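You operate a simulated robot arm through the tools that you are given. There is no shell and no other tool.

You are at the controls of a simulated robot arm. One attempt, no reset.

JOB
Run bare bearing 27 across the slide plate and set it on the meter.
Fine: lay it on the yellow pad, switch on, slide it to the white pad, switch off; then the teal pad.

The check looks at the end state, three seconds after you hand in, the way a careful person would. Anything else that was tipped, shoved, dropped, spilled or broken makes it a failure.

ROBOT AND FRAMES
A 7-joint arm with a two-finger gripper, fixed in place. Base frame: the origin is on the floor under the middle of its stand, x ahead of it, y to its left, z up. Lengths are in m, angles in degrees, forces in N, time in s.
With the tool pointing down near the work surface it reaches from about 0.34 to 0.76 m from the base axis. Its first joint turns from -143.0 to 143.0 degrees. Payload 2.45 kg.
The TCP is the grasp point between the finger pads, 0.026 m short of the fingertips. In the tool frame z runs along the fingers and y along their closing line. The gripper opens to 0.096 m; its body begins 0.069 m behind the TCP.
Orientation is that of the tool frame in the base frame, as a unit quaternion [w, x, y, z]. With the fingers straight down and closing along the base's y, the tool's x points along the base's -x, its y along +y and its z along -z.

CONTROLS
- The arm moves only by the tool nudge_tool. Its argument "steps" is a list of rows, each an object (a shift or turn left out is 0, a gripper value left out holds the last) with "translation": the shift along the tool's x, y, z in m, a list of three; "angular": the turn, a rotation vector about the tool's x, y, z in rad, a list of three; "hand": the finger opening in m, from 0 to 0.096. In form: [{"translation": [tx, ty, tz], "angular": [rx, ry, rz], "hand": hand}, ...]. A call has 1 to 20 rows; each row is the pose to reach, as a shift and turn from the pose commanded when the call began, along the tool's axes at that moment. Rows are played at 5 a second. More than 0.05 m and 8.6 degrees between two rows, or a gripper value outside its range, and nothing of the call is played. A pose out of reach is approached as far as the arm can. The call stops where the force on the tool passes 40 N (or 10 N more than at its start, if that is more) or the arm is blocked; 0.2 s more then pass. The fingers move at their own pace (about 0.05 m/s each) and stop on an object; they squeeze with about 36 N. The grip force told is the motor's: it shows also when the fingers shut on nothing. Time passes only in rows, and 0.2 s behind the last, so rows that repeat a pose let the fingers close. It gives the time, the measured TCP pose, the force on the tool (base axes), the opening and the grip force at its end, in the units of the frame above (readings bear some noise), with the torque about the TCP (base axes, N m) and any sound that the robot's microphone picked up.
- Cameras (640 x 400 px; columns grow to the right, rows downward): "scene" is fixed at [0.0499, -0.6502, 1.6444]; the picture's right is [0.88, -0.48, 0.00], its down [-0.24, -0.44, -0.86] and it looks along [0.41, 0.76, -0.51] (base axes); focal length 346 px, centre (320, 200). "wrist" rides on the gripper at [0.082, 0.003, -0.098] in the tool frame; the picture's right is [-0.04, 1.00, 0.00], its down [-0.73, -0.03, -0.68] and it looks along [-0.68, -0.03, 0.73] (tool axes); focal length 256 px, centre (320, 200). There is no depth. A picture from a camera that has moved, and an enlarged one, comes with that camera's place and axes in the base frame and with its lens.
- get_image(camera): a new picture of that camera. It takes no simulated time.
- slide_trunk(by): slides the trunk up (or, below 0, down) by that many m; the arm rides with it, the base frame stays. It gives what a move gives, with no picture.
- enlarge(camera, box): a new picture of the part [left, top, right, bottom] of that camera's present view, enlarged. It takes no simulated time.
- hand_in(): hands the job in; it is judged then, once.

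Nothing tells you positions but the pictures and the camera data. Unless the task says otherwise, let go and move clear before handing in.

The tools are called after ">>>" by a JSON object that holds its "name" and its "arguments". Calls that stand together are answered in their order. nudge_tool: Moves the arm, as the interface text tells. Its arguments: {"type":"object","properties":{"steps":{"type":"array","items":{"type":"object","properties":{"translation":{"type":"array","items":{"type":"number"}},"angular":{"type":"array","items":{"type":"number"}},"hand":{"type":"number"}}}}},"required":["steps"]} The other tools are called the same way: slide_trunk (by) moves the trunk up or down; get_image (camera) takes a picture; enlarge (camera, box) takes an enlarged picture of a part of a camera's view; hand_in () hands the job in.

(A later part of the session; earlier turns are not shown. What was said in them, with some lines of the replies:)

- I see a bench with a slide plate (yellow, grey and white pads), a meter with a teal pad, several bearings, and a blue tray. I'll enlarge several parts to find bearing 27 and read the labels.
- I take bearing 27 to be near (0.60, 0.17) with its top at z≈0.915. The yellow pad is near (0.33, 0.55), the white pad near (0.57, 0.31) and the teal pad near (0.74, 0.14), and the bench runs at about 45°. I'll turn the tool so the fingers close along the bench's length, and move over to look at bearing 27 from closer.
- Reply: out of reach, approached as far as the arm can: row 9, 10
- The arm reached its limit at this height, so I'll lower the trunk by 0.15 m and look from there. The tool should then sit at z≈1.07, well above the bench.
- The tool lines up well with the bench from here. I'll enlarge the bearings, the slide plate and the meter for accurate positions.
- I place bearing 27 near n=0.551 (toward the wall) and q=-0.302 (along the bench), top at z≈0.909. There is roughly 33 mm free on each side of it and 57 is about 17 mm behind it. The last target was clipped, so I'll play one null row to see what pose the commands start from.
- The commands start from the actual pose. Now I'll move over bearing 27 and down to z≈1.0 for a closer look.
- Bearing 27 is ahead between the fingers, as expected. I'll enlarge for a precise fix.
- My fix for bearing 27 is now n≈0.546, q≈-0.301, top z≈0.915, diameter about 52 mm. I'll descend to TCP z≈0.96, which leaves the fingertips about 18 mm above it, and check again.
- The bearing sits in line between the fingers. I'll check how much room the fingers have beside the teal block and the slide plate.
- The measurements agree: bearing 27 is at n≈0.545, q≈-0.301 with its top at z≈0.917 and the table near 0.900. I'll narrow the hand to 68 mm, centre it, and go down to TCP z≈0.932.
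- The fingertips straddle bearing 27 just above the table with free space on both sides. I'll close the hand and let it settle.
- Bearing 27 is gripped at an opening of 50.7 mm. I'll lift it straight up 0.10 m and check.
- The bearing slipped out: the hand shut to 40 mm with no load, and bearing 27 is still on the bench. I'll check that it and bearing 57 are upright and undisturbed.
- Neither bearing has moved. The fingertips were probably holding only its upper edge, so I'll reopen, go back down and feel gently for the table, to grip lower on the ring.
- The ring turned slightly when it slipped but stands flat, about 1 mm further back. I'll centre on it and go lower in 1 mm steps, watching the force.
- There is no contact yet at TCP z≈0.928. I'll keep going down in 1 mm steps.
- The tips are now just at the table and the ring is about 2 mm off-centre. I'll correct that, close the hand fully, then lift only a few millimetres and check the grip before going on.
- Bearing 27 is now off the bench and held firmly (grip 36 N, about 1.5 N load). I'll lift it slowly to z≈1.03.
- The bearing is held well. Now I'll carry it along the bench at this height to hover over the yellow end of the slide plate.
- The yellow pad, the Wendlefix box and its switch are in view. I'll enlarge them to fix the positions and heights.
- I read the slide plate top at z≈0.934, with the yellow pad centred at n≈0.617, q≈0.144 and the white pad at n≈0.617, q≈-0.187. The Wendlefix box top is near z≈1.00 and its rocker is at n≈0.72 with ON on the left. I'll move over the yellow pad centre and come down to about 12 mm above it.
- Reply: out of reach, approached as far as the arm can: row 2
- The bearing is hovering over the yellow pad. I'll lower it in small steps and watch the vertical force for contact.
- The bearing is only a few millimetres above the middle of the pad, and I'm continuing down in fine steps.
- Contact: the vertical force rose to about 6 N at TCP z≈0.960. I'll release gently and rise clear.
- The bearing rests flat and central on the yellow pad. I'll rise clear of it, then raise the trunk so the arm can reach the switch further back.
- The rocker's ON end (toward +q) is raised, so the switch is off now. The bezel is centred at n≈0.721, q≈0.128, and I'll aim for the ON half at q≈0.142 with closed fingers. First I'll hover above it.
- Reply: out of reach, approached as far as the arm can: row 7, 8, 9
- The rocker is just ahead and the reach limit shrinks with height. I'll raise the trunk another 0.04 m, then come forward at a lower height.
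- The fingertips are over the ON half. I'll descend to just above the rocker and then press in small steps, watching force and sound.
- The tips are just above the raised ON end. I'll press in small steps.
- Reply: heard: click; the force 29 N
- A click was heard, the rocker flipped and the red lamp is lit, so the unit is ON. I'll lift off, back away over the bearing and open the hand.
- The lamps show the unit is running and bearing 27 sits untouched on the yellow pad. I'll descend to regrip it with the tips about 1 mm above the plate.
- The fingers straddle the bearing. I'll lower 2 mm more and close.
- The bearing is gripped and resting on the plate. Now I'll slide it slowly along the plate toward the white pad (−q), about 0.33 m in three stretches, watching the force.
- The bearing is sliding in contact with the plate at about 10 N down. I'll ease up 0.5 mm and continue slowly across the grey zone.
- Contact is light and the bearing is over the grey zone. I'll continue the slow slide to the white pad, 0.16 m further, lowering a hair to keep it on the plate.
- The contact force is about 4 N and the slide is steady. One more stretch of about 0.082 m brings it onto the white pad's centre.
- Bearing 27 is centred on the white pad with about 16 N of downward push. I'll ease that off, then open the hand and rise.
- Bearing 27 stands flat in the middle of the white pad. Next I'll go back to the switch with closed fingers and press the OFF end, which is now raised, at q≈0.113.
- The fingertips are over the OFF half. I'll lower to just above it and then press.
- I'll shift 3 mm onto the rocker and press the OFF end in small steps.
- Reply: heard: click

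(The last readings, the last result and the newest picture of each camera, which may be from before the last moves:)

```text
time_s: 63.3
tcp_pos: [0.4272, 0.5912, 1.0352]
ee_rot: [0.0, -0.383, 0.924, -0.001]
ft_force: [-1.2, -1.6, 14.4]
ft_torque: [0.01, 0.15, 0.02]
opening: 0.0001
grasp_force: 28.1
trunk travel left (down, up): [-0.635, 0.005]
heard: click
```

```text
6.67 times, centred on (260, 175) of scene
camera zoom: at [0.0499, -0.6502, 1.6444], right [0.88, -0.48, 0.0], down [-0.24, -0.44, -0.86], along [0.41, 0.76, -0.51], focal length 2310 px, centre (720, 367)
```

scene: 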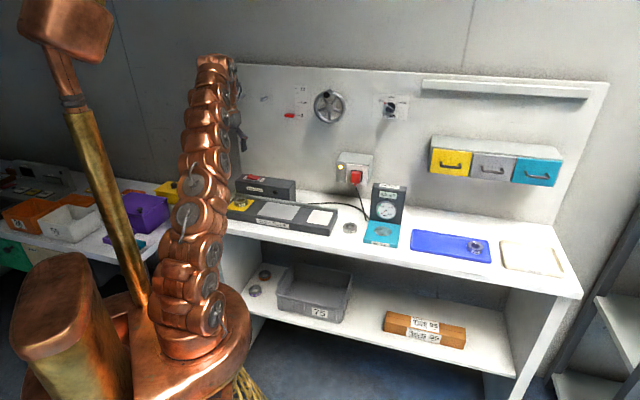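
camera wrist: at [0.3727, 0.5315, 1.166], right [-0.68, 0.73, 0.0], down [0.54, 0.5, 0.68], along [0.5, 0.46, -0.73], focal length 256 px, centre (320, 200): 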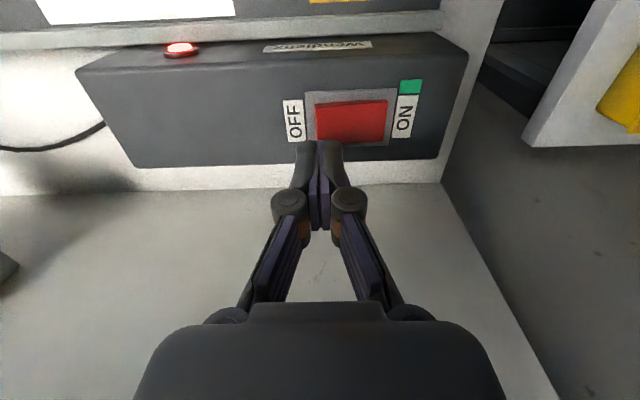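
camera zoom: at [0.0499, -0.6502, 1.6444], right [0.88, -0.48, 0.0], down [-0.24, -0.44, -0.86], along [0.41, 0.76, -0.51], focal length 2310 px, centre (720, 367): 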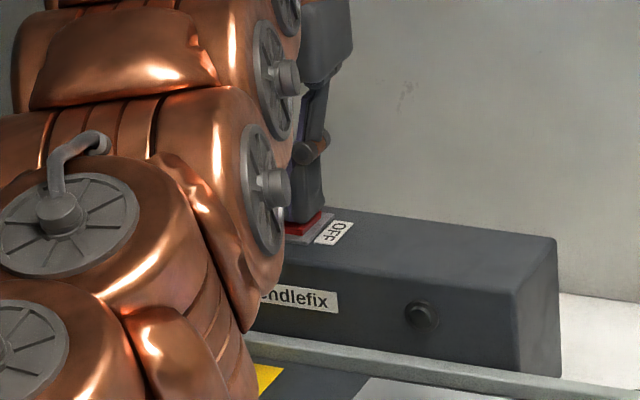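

A click was heard and the lamps are dark: the unit is OFF. I'll back away and return above the white pad, opening the hand on the way.

>>> {"name": "nudge_tool", "arguments": {"steps": [{"translation": [0, 0, -0.015]}, {"translation": [0.005, 0, -0.032]}, {"translation": [0.03, 0, -0.035]}, {"translation": [0.06, 0, -0.035]}, {"translation": [0.09, -0.01, -0.035]}, {"translation": [0.1035, -0.035, -0.035]}, {"translation": [0.1035, -0.07, -0.035]}, {"translation": [0.1035, -0.105, -0.035]}, {"translation": [0.1035, -0.14, -0.035]}, {"translation": [0.1035, -0.175, -0.035]}, {"translation": [0.1035, -0.21, -0.035], "hand": 0.03}, {"translation": [0.1035, -0.245, -0.035], "hand": 0.07}, {"translation": [0.1035, -0.275, -0.035], "hand": 0.07}, {"translation": [0.1035, -0.295, -0.035], "hand": 0.07}, {"translation": [0.1035, -0.3035, -0.03], "hand": 0.07}, {"translation": [0.1035, -0.3035, -0.03], "hand": 0.07}]}}

>>> {"name": "get_image", "arguments": {"camera": "wrist"}}

>>> {"name": "enlarge", "arguments": {"camera": "scene", "box": [225, 165, 425, 265]}}

```text
time_s: 66.7
tcp_pos: [0.569, 0.3032, 1.0638]
ee_rot: [0.0, -0.383, 0.924, 0.0]
ft_force: [-0.6, 0.3, -0.2]
ft_torque: [0.0, -0.01, 0.02]
opening: 0.0698
grasp_force: 0.1
trunk travel left (down, up): [-0.635, 0.005]
```

```text
taken
camera wrist: at [0.5095, 0.2468, 1.1625], right [-0.68, 0.73, 0.0], down [0.54, 0.5, 0.68], along [0.5, 0.46, -0.73], focal length 256 px, centre (320, 200)
```

wrist: 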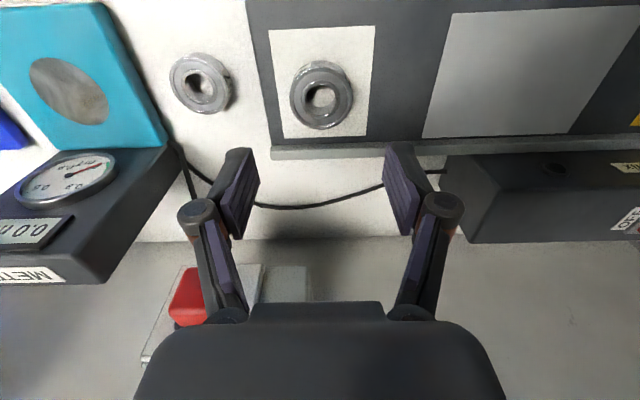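

```text
3.20 times, centred on (325, 215) of scene
camera zoom: at [0.0499, -0.6502, 1.6444], right [0.88, -0.48, 0.0], down [-0.24, -0.44, -0.86], along [0.41, 0.76, -0.51], focal length 1109 px, centre (304, 152)
```

zoom: 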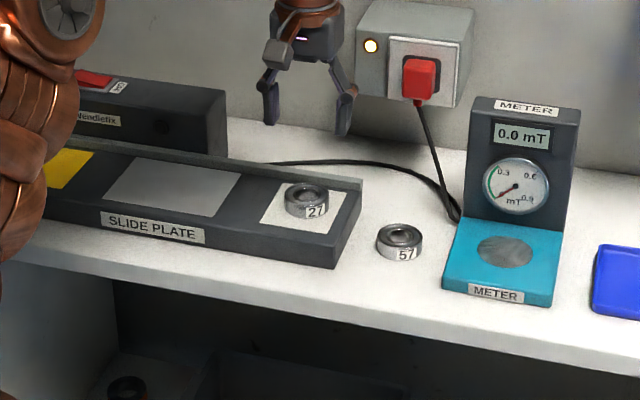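

Bearing 27 is on the white pad right under the tool and everything else is in place. I'll descend to grip it again.

>>> {"name": "nudge_tool", "arguments": {"steps": [{"translation": [0, 0, 0.025]}, {"translation": [0, 0, 0.05]}, {"translation": [0, 0, 0.075]}, {"translation": [0, 0, 0.09]}, {"translation": [0, 0, 0.099]}, {"translation": [0, 0, 0.101]}, {"translation": [0, 0, 0.101]}]}}

>>> {"name": "enlarge", "arguments": {"camera": "wrist", "box": [200, 40, 440, 220]}}

```text
time_s: 68.3
tcp_pos: [0.5677, 0.3032, 0.9608]
ee_rot: [-0.001, -0.382, 0.924, 0.0]
ft_force: [-0.2, 0.1, 1.1]
ft_torque: [0.03, 0.0, 0.01]
opening: 0.0697
grasp_force: 0.2
trunk travel left (down, up): [-0.635, 0.005]
```

```text
2.22 times, centred on (320, 130) of wrist
camera zoom: at [0.5085, 0.247, 1.0603], right [-0.68, 0.73, 0.0], down [0.54, 0.5, 0.68], along [0.5, 0.46, -0.73], focal length 569 px, centre (320, 356)
```

zoom: 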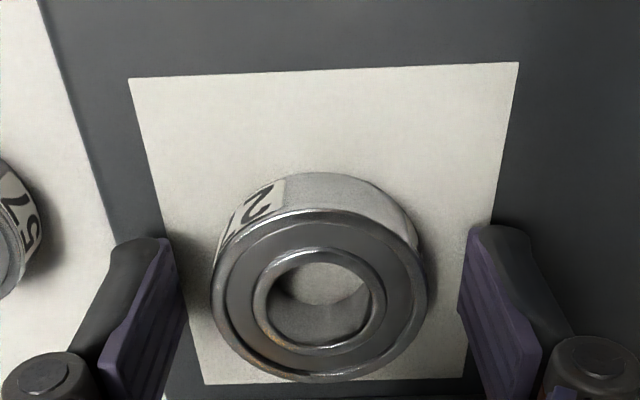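

>>> {"name": "nudge_tool", "arguments": {"steps": [{"translation": [0, 0, 0.0008]}, {"translation": [0, 0, 0.0008], "hand": 0.06}, {"translation": [0, 0, 0.0008], "hand": 0.04}, {"translation": [0, 0, 0.0008], "hand": 0.01}, {"translation": [0, 0, 0.0008], "hand": 0.01}]}}

>>> {"name": "nudge_tool", "arguments": {"steps": [{"translation": [0, 0, -0.001]}, {"translation": [0, 0, -0.003]}, {"translation": [0, 0, -0.006]}, {"translation": [0, 0, -0.01]}, {"translation": [0, 0, -0.01]}]}}

>>> {"name": "enlarge", "arguments": {"camera": "wrist", "box": [200, 40, 440, 220]}}

>>> {"name": "enlarge", "arguments": {"camera": "scene", "box": [290, 190, 350, 230]}}

```text
time_s: 69.5
tcp_pos: [0.5686, 0.3023, 0.961]
ee_rot: [0.0, -0.383, 0.924, -0.001]
ft_force: [-0.7, 0.4, 2.1]
ft_torque: [-0.06, -0.03, -0.03]
opening: 0.0504
grasp_force: 36.0
trunk travel left (down, up): [-0.635, 0.005]
```

```text
time_s: 70.7
tcp_pos: [0.5681, 0.3032, 0.9708]
ee_rot: [0.0, -0.382, 0.924, 0.0]
ft_force: [0.8, 0.6, -1.9]
ft_torque: [-0.01, 0.04, -0.01]
opening: 0.0501
grasp_force: 36.3
trunk travel left (down, up): [-0.635, 0.005]
```

```text
2.22 times, centred on (320, 130) of wrist
camera zoom: at [0.5091, 0.2463, 1.07], right [-0.68, 0.73, 0.0], down [0.54, 0.5, 0.68], along [0.5, 0.46, -0.73], focal length 569 px, centre (320, 356)
```

zoom: 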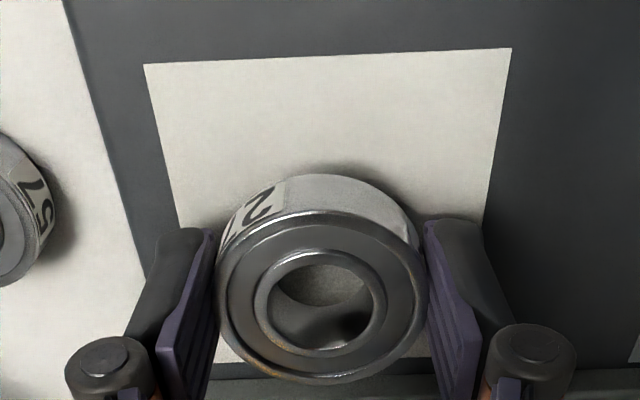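

```text
10.00 times, centred on (320, 210) of scene
camera zoom: at [0.0499, -0.6502, 1.6444], right [0.88, -0.48, 0.0], down [-0.24, -0.44, -0.86], along [0.41, 0.76, -0.51], focal length 3465 px, centre (320, 100)
```

zoom: 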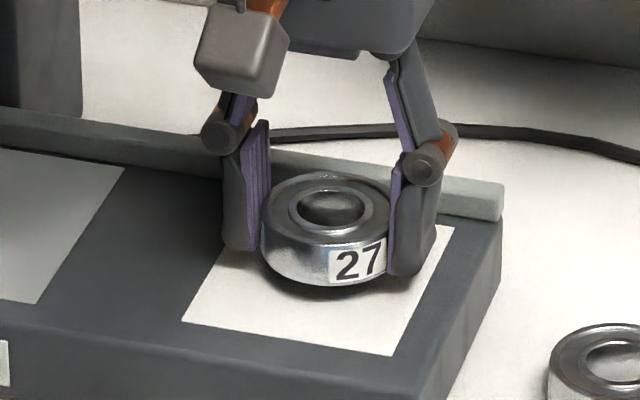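

Bearing 27 is held and off the pad. I'll lift it to z≈1.04, then carry it over bearing 57 to hover in front of the meter.

>>> {"name": "nudge_tool", "arguments": {"steps": [{"translation": [0, 0, -0.012]}, {"translation": [0, 0, -0.026]}, {"translation": [0, 0, -0.042]}, {"translation": [0, 0, -0.058]}, {"translation": [0.002, -0.008, -0.068]}, {"translation": [0.006, -0.028, -0.07]}, {"translation": [0.01, -0.055, -0.07]}, {"translation": [0.015, -0.085, -0.07]}, {"translation": [0.021, -0.115, -0.07]}, {"translation": [0.021, -0.145, -0.07]}, {"translation": [0.021, -0.175, -0.07]}, {"translation": [0.021, -0.2, -0.07]}, {"translation": [0.021, -0.215, -0.07]}, {"translation": [0.021, -0.22, -0.07]}, {"translation": [0.021, -0.22, -0.07]}]}}

>>> {"name": "get_image", "arguments": {"camera": "wrist"}}

>>> {"name": "enlarge", "arguments": {"camera": "scene", "box": [310, 145, 450, 255]}}

```text
time_s: 73.9
tcp_pos: [0.7102, 0.132, 1.0411]
ee_rot: [-0.001, -0.383, 0.924, 0.0]
ft_force: [1.0, -0.1, -1.3]
ft_torque: [-0.04, -0.01, 0.01]
opening: 0.0502
grasp_force: 35.9
trunk travel left (down, up): [-0.635, 0.005]
```

```text
taken
camera wrist: at [0.6507, 0.0753, 1.1404], right [-0.68, 0.73, 0.0], down [0.54, 0.5, 0.68], along [0.5, 0.46, -0.73], focal length 256 px, centre (320, 200)
```

wrist: 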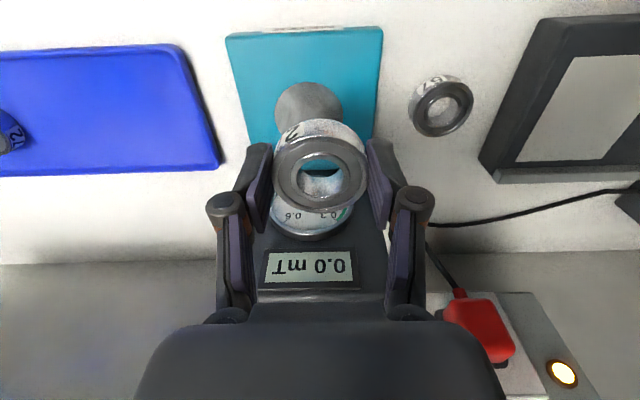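

```text
3.64 times, centred on (380, 200) of scene
camera zoom: at [0.0499, -0.6502, 1.6444], right [0.88, -0.48, 0.0], down [-0.24, -0.44, -0.86], along [0.41, 0.76, -0.51], focal length 1260 px, centre (102, 200)
```

zoom: 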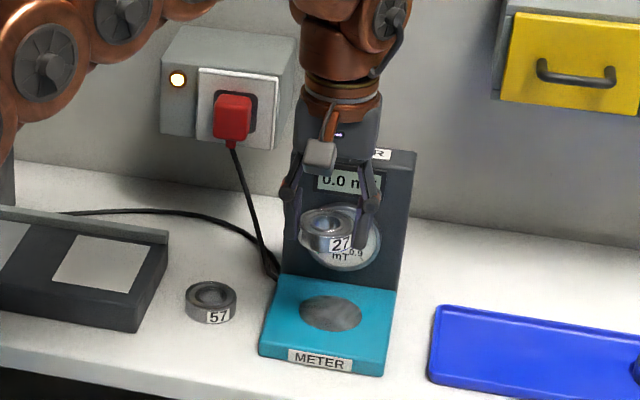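

The bearing hovers in front of the meter. I'll enlarge to locate the disc on the teal pad and check the clearance to the upright.

>>> {"name": "enlarge", "arguments": {"camera": "wrist", "box": [210, 20, 400, 150]}}

>>> {"name": "enlarge", "arguments": {"camera": "wrist", "box": [200, 120, 440, 320]}}

>>> {"name": "enlarge", "arguments": {"camera": "scene", "box": [360, 160, 420, 250]}}

```text
3.08 times, centred on (305, 85) of wrist
camera zoom: at [0.6507, 0.0753, 1.1404], right [-0.68, 0.73, 0.0], down [0.54, 0.5, 0.68], along [0.5, 0.46, -0.73], focal length 788 px, centre (366, 554)
```

zoom: 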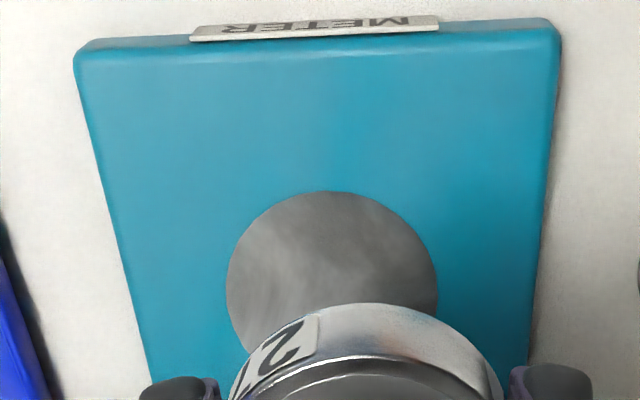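

```text
2.00 times, centred on (320, 220) of wrist
camera zoom: at [0.6507, 0.0753, 1.1404], right [-0.68, 0.73, 0.0], down [0.54, 0.5, 0.68], along [0.5, 0.46, -0.73], focal length 512 px, centre (320, 160)
```

zoom: 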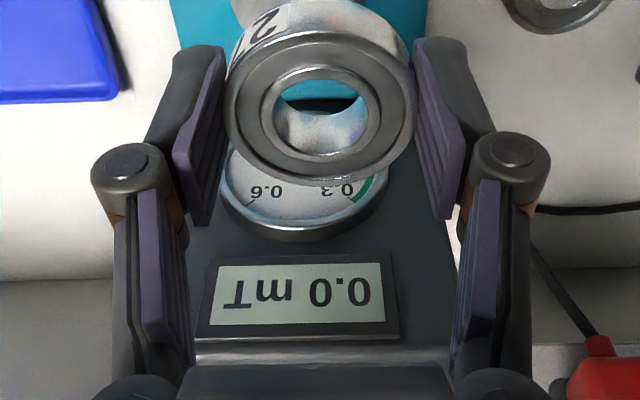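

```text
4.44 times, centred on (390, 205) of scene
camera zoom: at [0.0499, -0.6502, 1.6444], right [0.88, -0.48, 0.0], down [-0.24, -0.44, -0.86], along [0.41, 0.76, -0.51], focal length 1540 px, centre (9, 178)
```

zoom: 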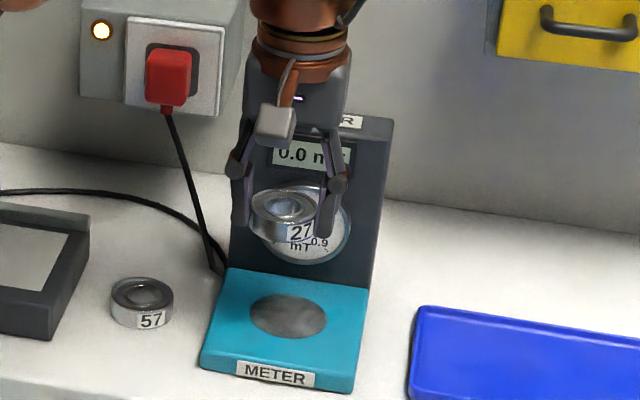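

The disc on the teal pad is centred at n≈0.615, q≈-0.4215, and the upright face is at n≈0.675, so the hand should clear it. I'll move above the disc and lower to about 2 cm above the pad.

>>> {"name": "nudge_tool", "arguments": {"steps": [{"translation": [-0.006, -0.004, 0.0]}, {"translation": [-0.0125, -0.008, 0.0]}, {"translation": [-0.0185, -0.0119, 0.0]}, {"translation": [-0.0185, -0.0119, 0.015]}, {"translation": [-0.0185, -0.0119, 0.035]}, {"translation": [-0.0185, -0.0119, 0.055]}, {"translation": [-0.0185, -0.0119, 0.07]}, {"translation": [-0.0185, -0.0119, 0.077]}, {"translation": [-0.0185, -0.0119, 0.077]}]}}

>>> {"name": "enlarge", "arguments": {"camera": "wrist", "box": [180, 0, 460, 240]}}

>>> {"name": "enlarge", "arguments": {"camera": "scene", "box": [350, 180, 420, 250]}}

```text
time_s: 75.9
tcp_pos: [0.7326, 0.1367, 0.9643]
ee_rot: [-0.001, -0.382, 0.924, 0.0]
ft_force: [0.9, 1.0, -1.5]
ft_torque: [0.04, 0.01, -0.02]
opening: 0.0504
grasp_force: 35.9
trunk travel left (down, up): [-0.635, 0.005]
```

```text
1.67 times, centred on (320, 120) of wrist
camera zoom: at [0.6729, 0.0807, 1.0629], right [-0.68, 0.73, 0.0], down [0.54, 0.5, 0.68], along [0.5, 0.46, -0.73], focal length 427 px, centre (320, 333)
```

zoom: 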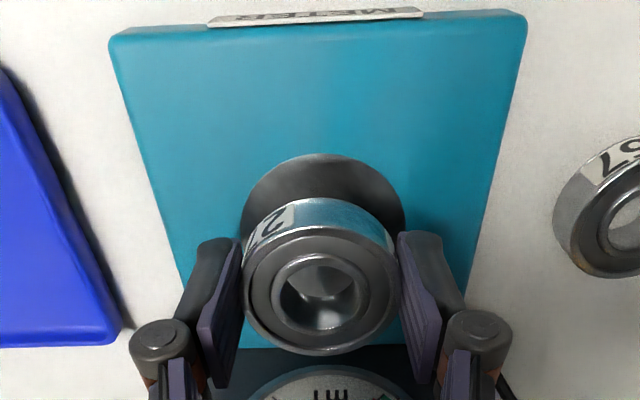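

```text
5.71 times, centred on (385, 215) of scene
camera zoom: at [0.0499, -0.6502, 1.6444], right [0.88, -0.48, 0.0], down [-0.24, -0.44, -0.86], along [0.41, 0.76, -0.51], focal length 1980 px, centre (-51, 114)
```

zoom: 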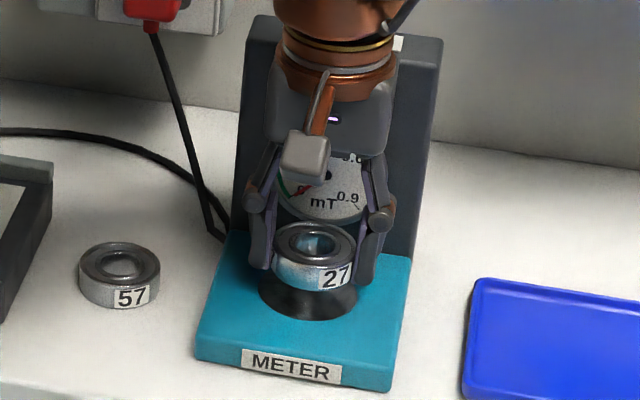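

The bearing is right above the disc, within about 1 mm. I'll lower it 15 mm and then feel for contact in fine steps.

>>> {"name": "nudge_tool", "arguments": {"steps": [{"translation": [0, 0.0008, 0.005]}, {"translation": [0, 0.0008, 0.01]}, {"translation": [0, 0.0008, 0.015]}, {"translation": [0, 0.0008, 0.015]}]}}

>>> {"name": "enlarge", "arguments": {"camera": "scene", "box": [350, 190, 420, 250]}}

>>> {"name": "enlarge", "arguments": {"camera": "wrist", "box": [200, 40, 440, 220]}}

```text
time_s: 76.9
tcp_pos: [0.7305, 0.138, 0.9488]
ee_rot: [0.0, -0.383, 0.924, 0.0]
ft_force: [0.1, -0.6, -1.3]
ft_torque: [-0.04, -0.03, -0.01]
opening: 0.0502
grasp_force: 36.7
trunk travel left (down, up): [-0.635, 0.005]
```

```text
6.67 times, centred on (385, 220) of scene
camera zoom: at [0.0499, -0.6502, 1.6444], right [0.88, -0.48, 0.0], down [-0.24, -0.44, -0.86], along [0.41, 0.76, -0.51], focal length 2310 px, centre (-113, 67)
```

zoom: 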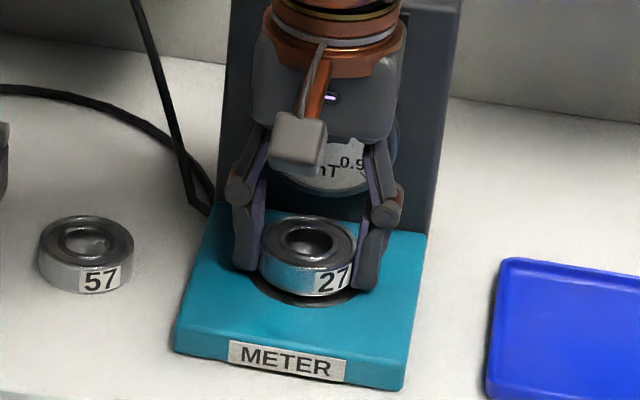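

```text
2.22 times, centred on (320, 130) of wrist
camera zoom: at [0.6719, 0.0812, 1.048], right [-0.68, 0.73, 0.0], down [0.54, 0.5, 0.68], along [0.5, 0.46, -0.73], focal length 569 px, centre (320, 356)
```

zoom: 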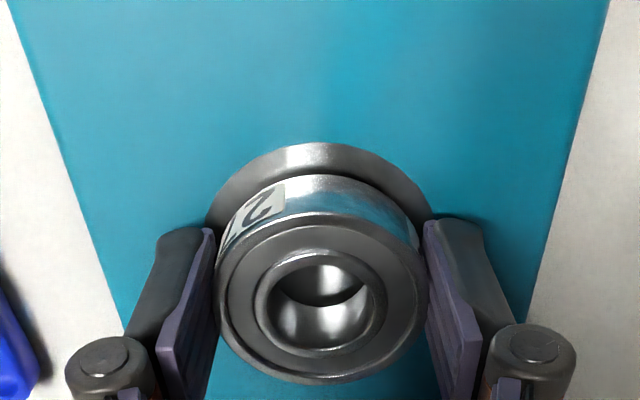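

The bearing and disc look concentric. I'll step down to contact.

>>> {"name": "nudge_tool", "arguments": {"steps": [{"translation": [0, 0, 0.001]}, {"translation": [0, 0, 0.002]}, {"translation": [0, 0, 0.003]}, {"translation": [0, 0, 0.003]}]}}

>>> {"name": "nudge_tool", "arguments": {"steps": [{"translation": [0, 0, 0.001]}, {"translation": [0, 0, 0.001]}]}}

```text
time_s: 77.9
tcp_pos: [0.7301, 0.1378, 0.9475]
ee_rot: [0.0, -0.383, 0.924, -0.001]
ft_force: [-0.2, 0.3, -0.4]
ft_torque: [0.01, -0.01, -0.01]
opening: 0.0503
grasp_force: 36.2
trunk travel left (down, up): [-0.635, 0.005]
```

```text
time_s: 78.5
tcp_pos: [0.7315, 0.1378, 0.9459]
ee_rot: [0.0, -0.382, 0.924, 0.0]
ft_force: [-0.2, 0.9, 5.8]
ft_torque: [0.0, 0.03, 0.0]
opening: 0.0502
grasp_force: 36.1
trunk travel left (down, up): [-0.635, 0.005]
```

Contact at TCP z≈0.946 with about 6 N. I'll release gently in place.

>>> {"name": "nudge_tool", "arguments": {"steps": [{"translation": [0, 0, -0.0004]}, {"translation": [0, 0, -0.0005], "hand": 0.054}, {"translation": [0, 0, -0.0005], "hand": 0.06}, {"translation": [0, 0, -0.0005], "hand": 0.068}, {"translation": [0, 0, -0.0005], "hand": 0.074}, {"translation": [0, 0, -0.0005], "hand": 0.074}]}}

>>> {"name": "enlarge", "arguments": {"camera": "wrist", "box": [200, 40, 440, 220]}}

>>> {"name": "enlarge", "arguments": {"camera": "scene", "box": [350, 190, 420, 250]}}

```text
time_s: 79.9
tcp_pos: [0.731, 0.1362, 0.9457]
ee_rot: [0.0, -0.383, 0.924, 0.0]
ft_force: [-0.7, 0.2, -0.3]
ft_torque: [0.0, 0.0, -0.04]
opening: 0.0741
grasp_force: 0.0
trunk travel left (down, up): [-0.635, 0.005]
```

```text
2.22 times, centred on (320, 130) of wrist
camera zoom: at [0.6715, 0.0813, 1.0448], right [-0.68, 0.73, 0.0], down [0.54, 0.5, 0.68], along [0.5, 0.46, -0.73], focal length 569 px, centre (320, 356)
```

zoom: 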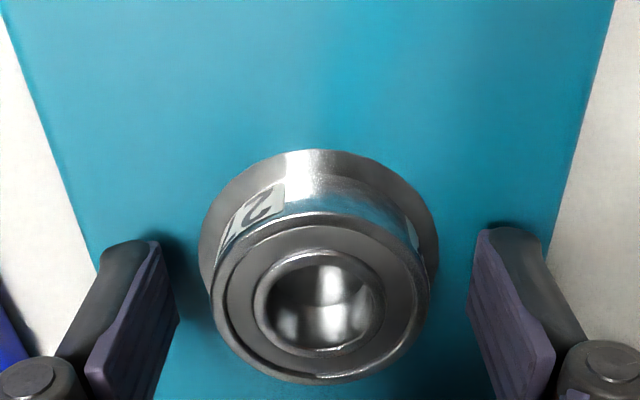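

```text
6.67 times, centred on (385, 220) of scene
camera zoom: at [0.0499, -0.6502, 1.6444], right [0.88, -0.48, 0.0], down [-0.24, -0.44, -0.86], along [0.41, 0.76, -0.51], focal length 2310 px, centre (-113, 67)
```

zoom: 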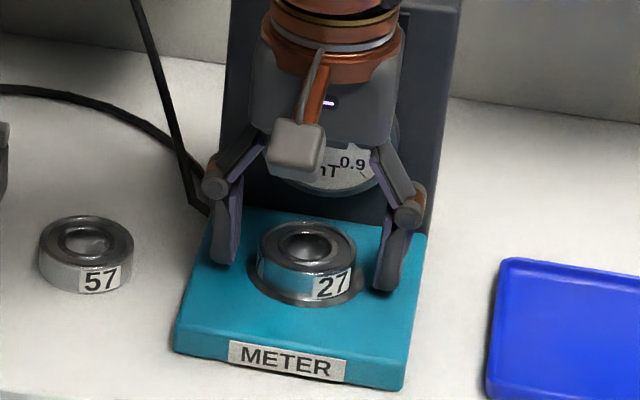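

The bearing is released and centred on the disc. I'll rise straight up, then back away from the meter and read it.

>>> {"name": "nudge_tool", "arguments": {"steps": [{"translation": [0, 0, -0.006]}, {"translation": [0, 0, -0.02]}, {"translation": [0, 0, -0.04]}, {"translation": [0, 0, -0.06]}, {"translation": [0.01, 0, -0.08]}, {"translation": [0.04, 0, -0.095]}, {"translation": [0.08, 0.01, -0.11]}, {"translation": [0.11, 0.03, -0.12]}, {"translation": [0.13, 0.06, -0.13]}, {"translation": [0.14, 0.1, -0.14]}, {"translation": [0.14, 0.14, -0.15]}, {"translation": [0.14, 0.16, -0.15]}, {"translation": [0.14, 0.16, -0.15]}]}}

>>> {"name": "get_image", "arguments": {"camera": "scene"}}

>>> {"name": "enlarge", "arguments": {"camera": "scene", "box": [330, 175, 430, 255]}}

>>> {"name": "enlarge", "arguments": {"camera": "scene", "box": [225, 165, 365, 250]}}

```text
time_s: 82.7
tcp_pos: [0.5172, 0.1503, 1.0955]
ee_rot: [0.0, -0.383, 0.924, 0.0]
ft_force: [-0.7, 0.4, 0.1]
ft_torque: [0.0, 0.02, -0.02]
opening: 0.0742
grasp_force: 0.1
trunk travel left (down, up): [-0.635, 0.005]
```

```text
taken
```

scene: 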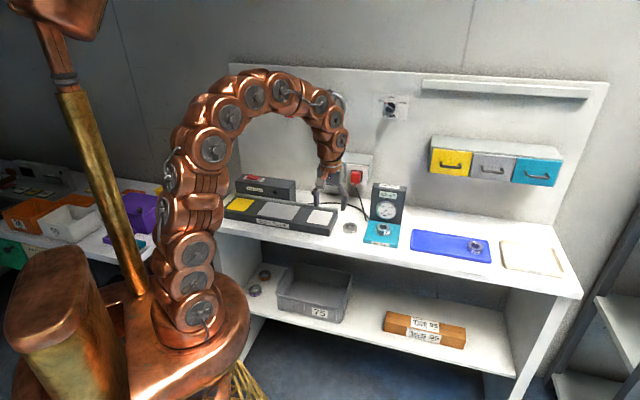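

```text
5.00 times, centred on (380, 215) of scene
camera zoom: at [0.0499, -0.6502, 1.6444], right [0.88, -0.48, 0.0], down [-0.24, -0.44, -0.86], along [0.41, 0.76, -0.51], focal length 1733 px, centre (20, 125)
```

zoom: 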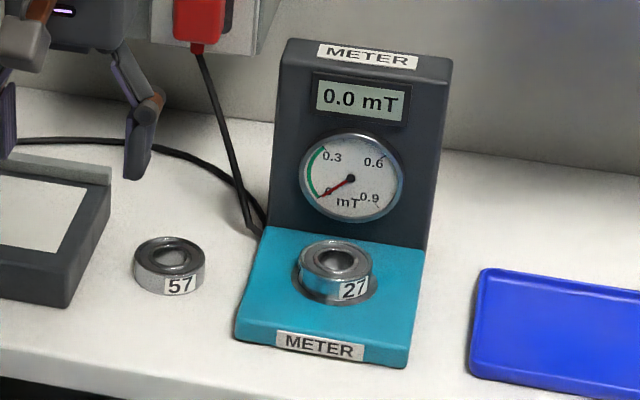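

```text
4.57 times, centred on (295, 208) of scene
camera zoom: at [0.0499, -0.6502, 1.6444], right [0.88, -0.48, 0.0], down [-0.24, -0.44, -0.86], along [0.41, 0.76, -0.51], focal length 1584 px, centre (434, 166)
```

zoom: 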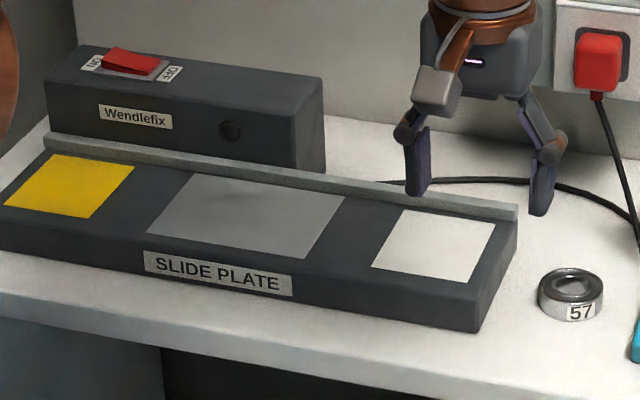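

The meter reads 0.0 mT with bearing 27 on it, and the unit is off with its lamp dark. I'll wait a moment and confirm the reading and the rest of the bench.

>>> {"name": "nudge_tool", "arguments": {"steps": [{"translation": [0, 0, 0]}, {"translation": [0, 0, 0]}, {"translation": [0, 0, 0]}, {"translation": [0, 0, 0]}, {"translation": [0, 0, 0]}, {"translation": [0, 0, 0]}, {"translation": [0, 0, 0]}, {"translation": [0, 0, 0]}, {"translation": [0, 0, 0]}, {"translation": [0, 0, 0]}]}}

>>> {"name": "enlarge", "arguments": {"camera": "scene", "box": [360, 175, 415, 255]}}

>>> {"name": "enlarge", "arguments": {"camera": "scene", "box": [230, 200, 590, 370]}}

>>> {"name": "get_image", "arguments": {"camera": "wrist"}}

```text
time_s: 84.9
tcp_pos: [0.5166, 0.1511, 1.0963]
ee_rot: [0.0, -0.383, 0.924, 0.0]
ft_force: [0.2, 0.0, 0.2]
ft_torque: [0.0, -0.02, 0.01]
opening: 0.0742
grasp_force: 0.0
trunk travel left (down, up): [-0.635, 0.005]
```

```text
5.00 times, centred on (388, 215) of scene
camera zoom: at [0.0499, -0.6502, 1.6444], right [0.88, -0.48, 0.0], down [-0.24, -0.44, -0.86], along [0.41, 0.76, -0.51], focal length 1733 px, centre (-18, 125)
```

zoom: 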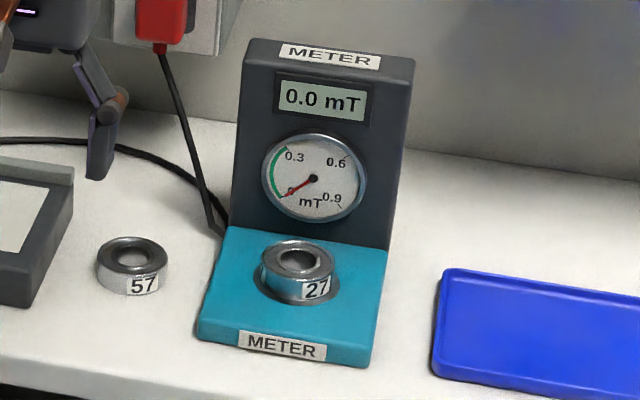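

```text
1.78 times, centred on (410, 285) of scene
camera zoom: at [0.0499, -0.6502, 1.6444], right [0.88, -0.48, 0.0], down [-0.24, -0.44, -0.86], along [0.41, 0.76, -0.51], focal length 616 px, centre (160, 49)
```

zoom: 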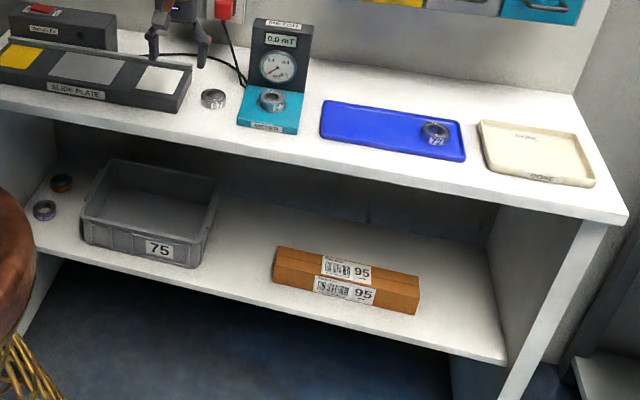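

```text
taken
camera wrist: at [0.4584, 0.0943, 1.1946], right [-0.68, 0.73, 0.0], down [0.54, 0.5, 0.68], along [0.5, 0.46, -0.73], focal length 256 px, centre (320, 200)
```

wrist: 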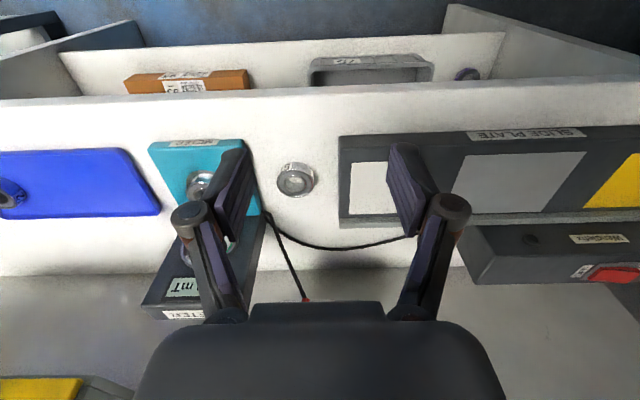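

Bearing 27 stands centred on the teal meter pad and the meter reads 0.0 mT. The demagnetiser is off, the hand is clear, and nothing else looks disturbed, so I'm handing in.

>>> {"name": "hand_in", "arguments": {}}

```text
The job is handed in.
```

Bearing 27 is on the meter's teal pad, centred on the disc, and the meter reads 0.0 mT. I've handed the job in; no verdict came back.

- **Run:** I laid it on the yellow pad and switched the Wendlefix unit on; there was a click and the lamp lit. I slid it slowly along the plate to the white pad, then switched off; there was a second click and the lamp went dark. From there I carried it to the meter.
- **Slip:** on the first pick-up the bearing slipped out of the fingers as I lifted. It stayed flat on the bench and moved about a millimetre. I gripped it lower the second time and it held from then on.
- **Rest of the bench:** the final pictures show the other bearings, the trays and the shelf items where they were. The gripper is open and clear of everything.
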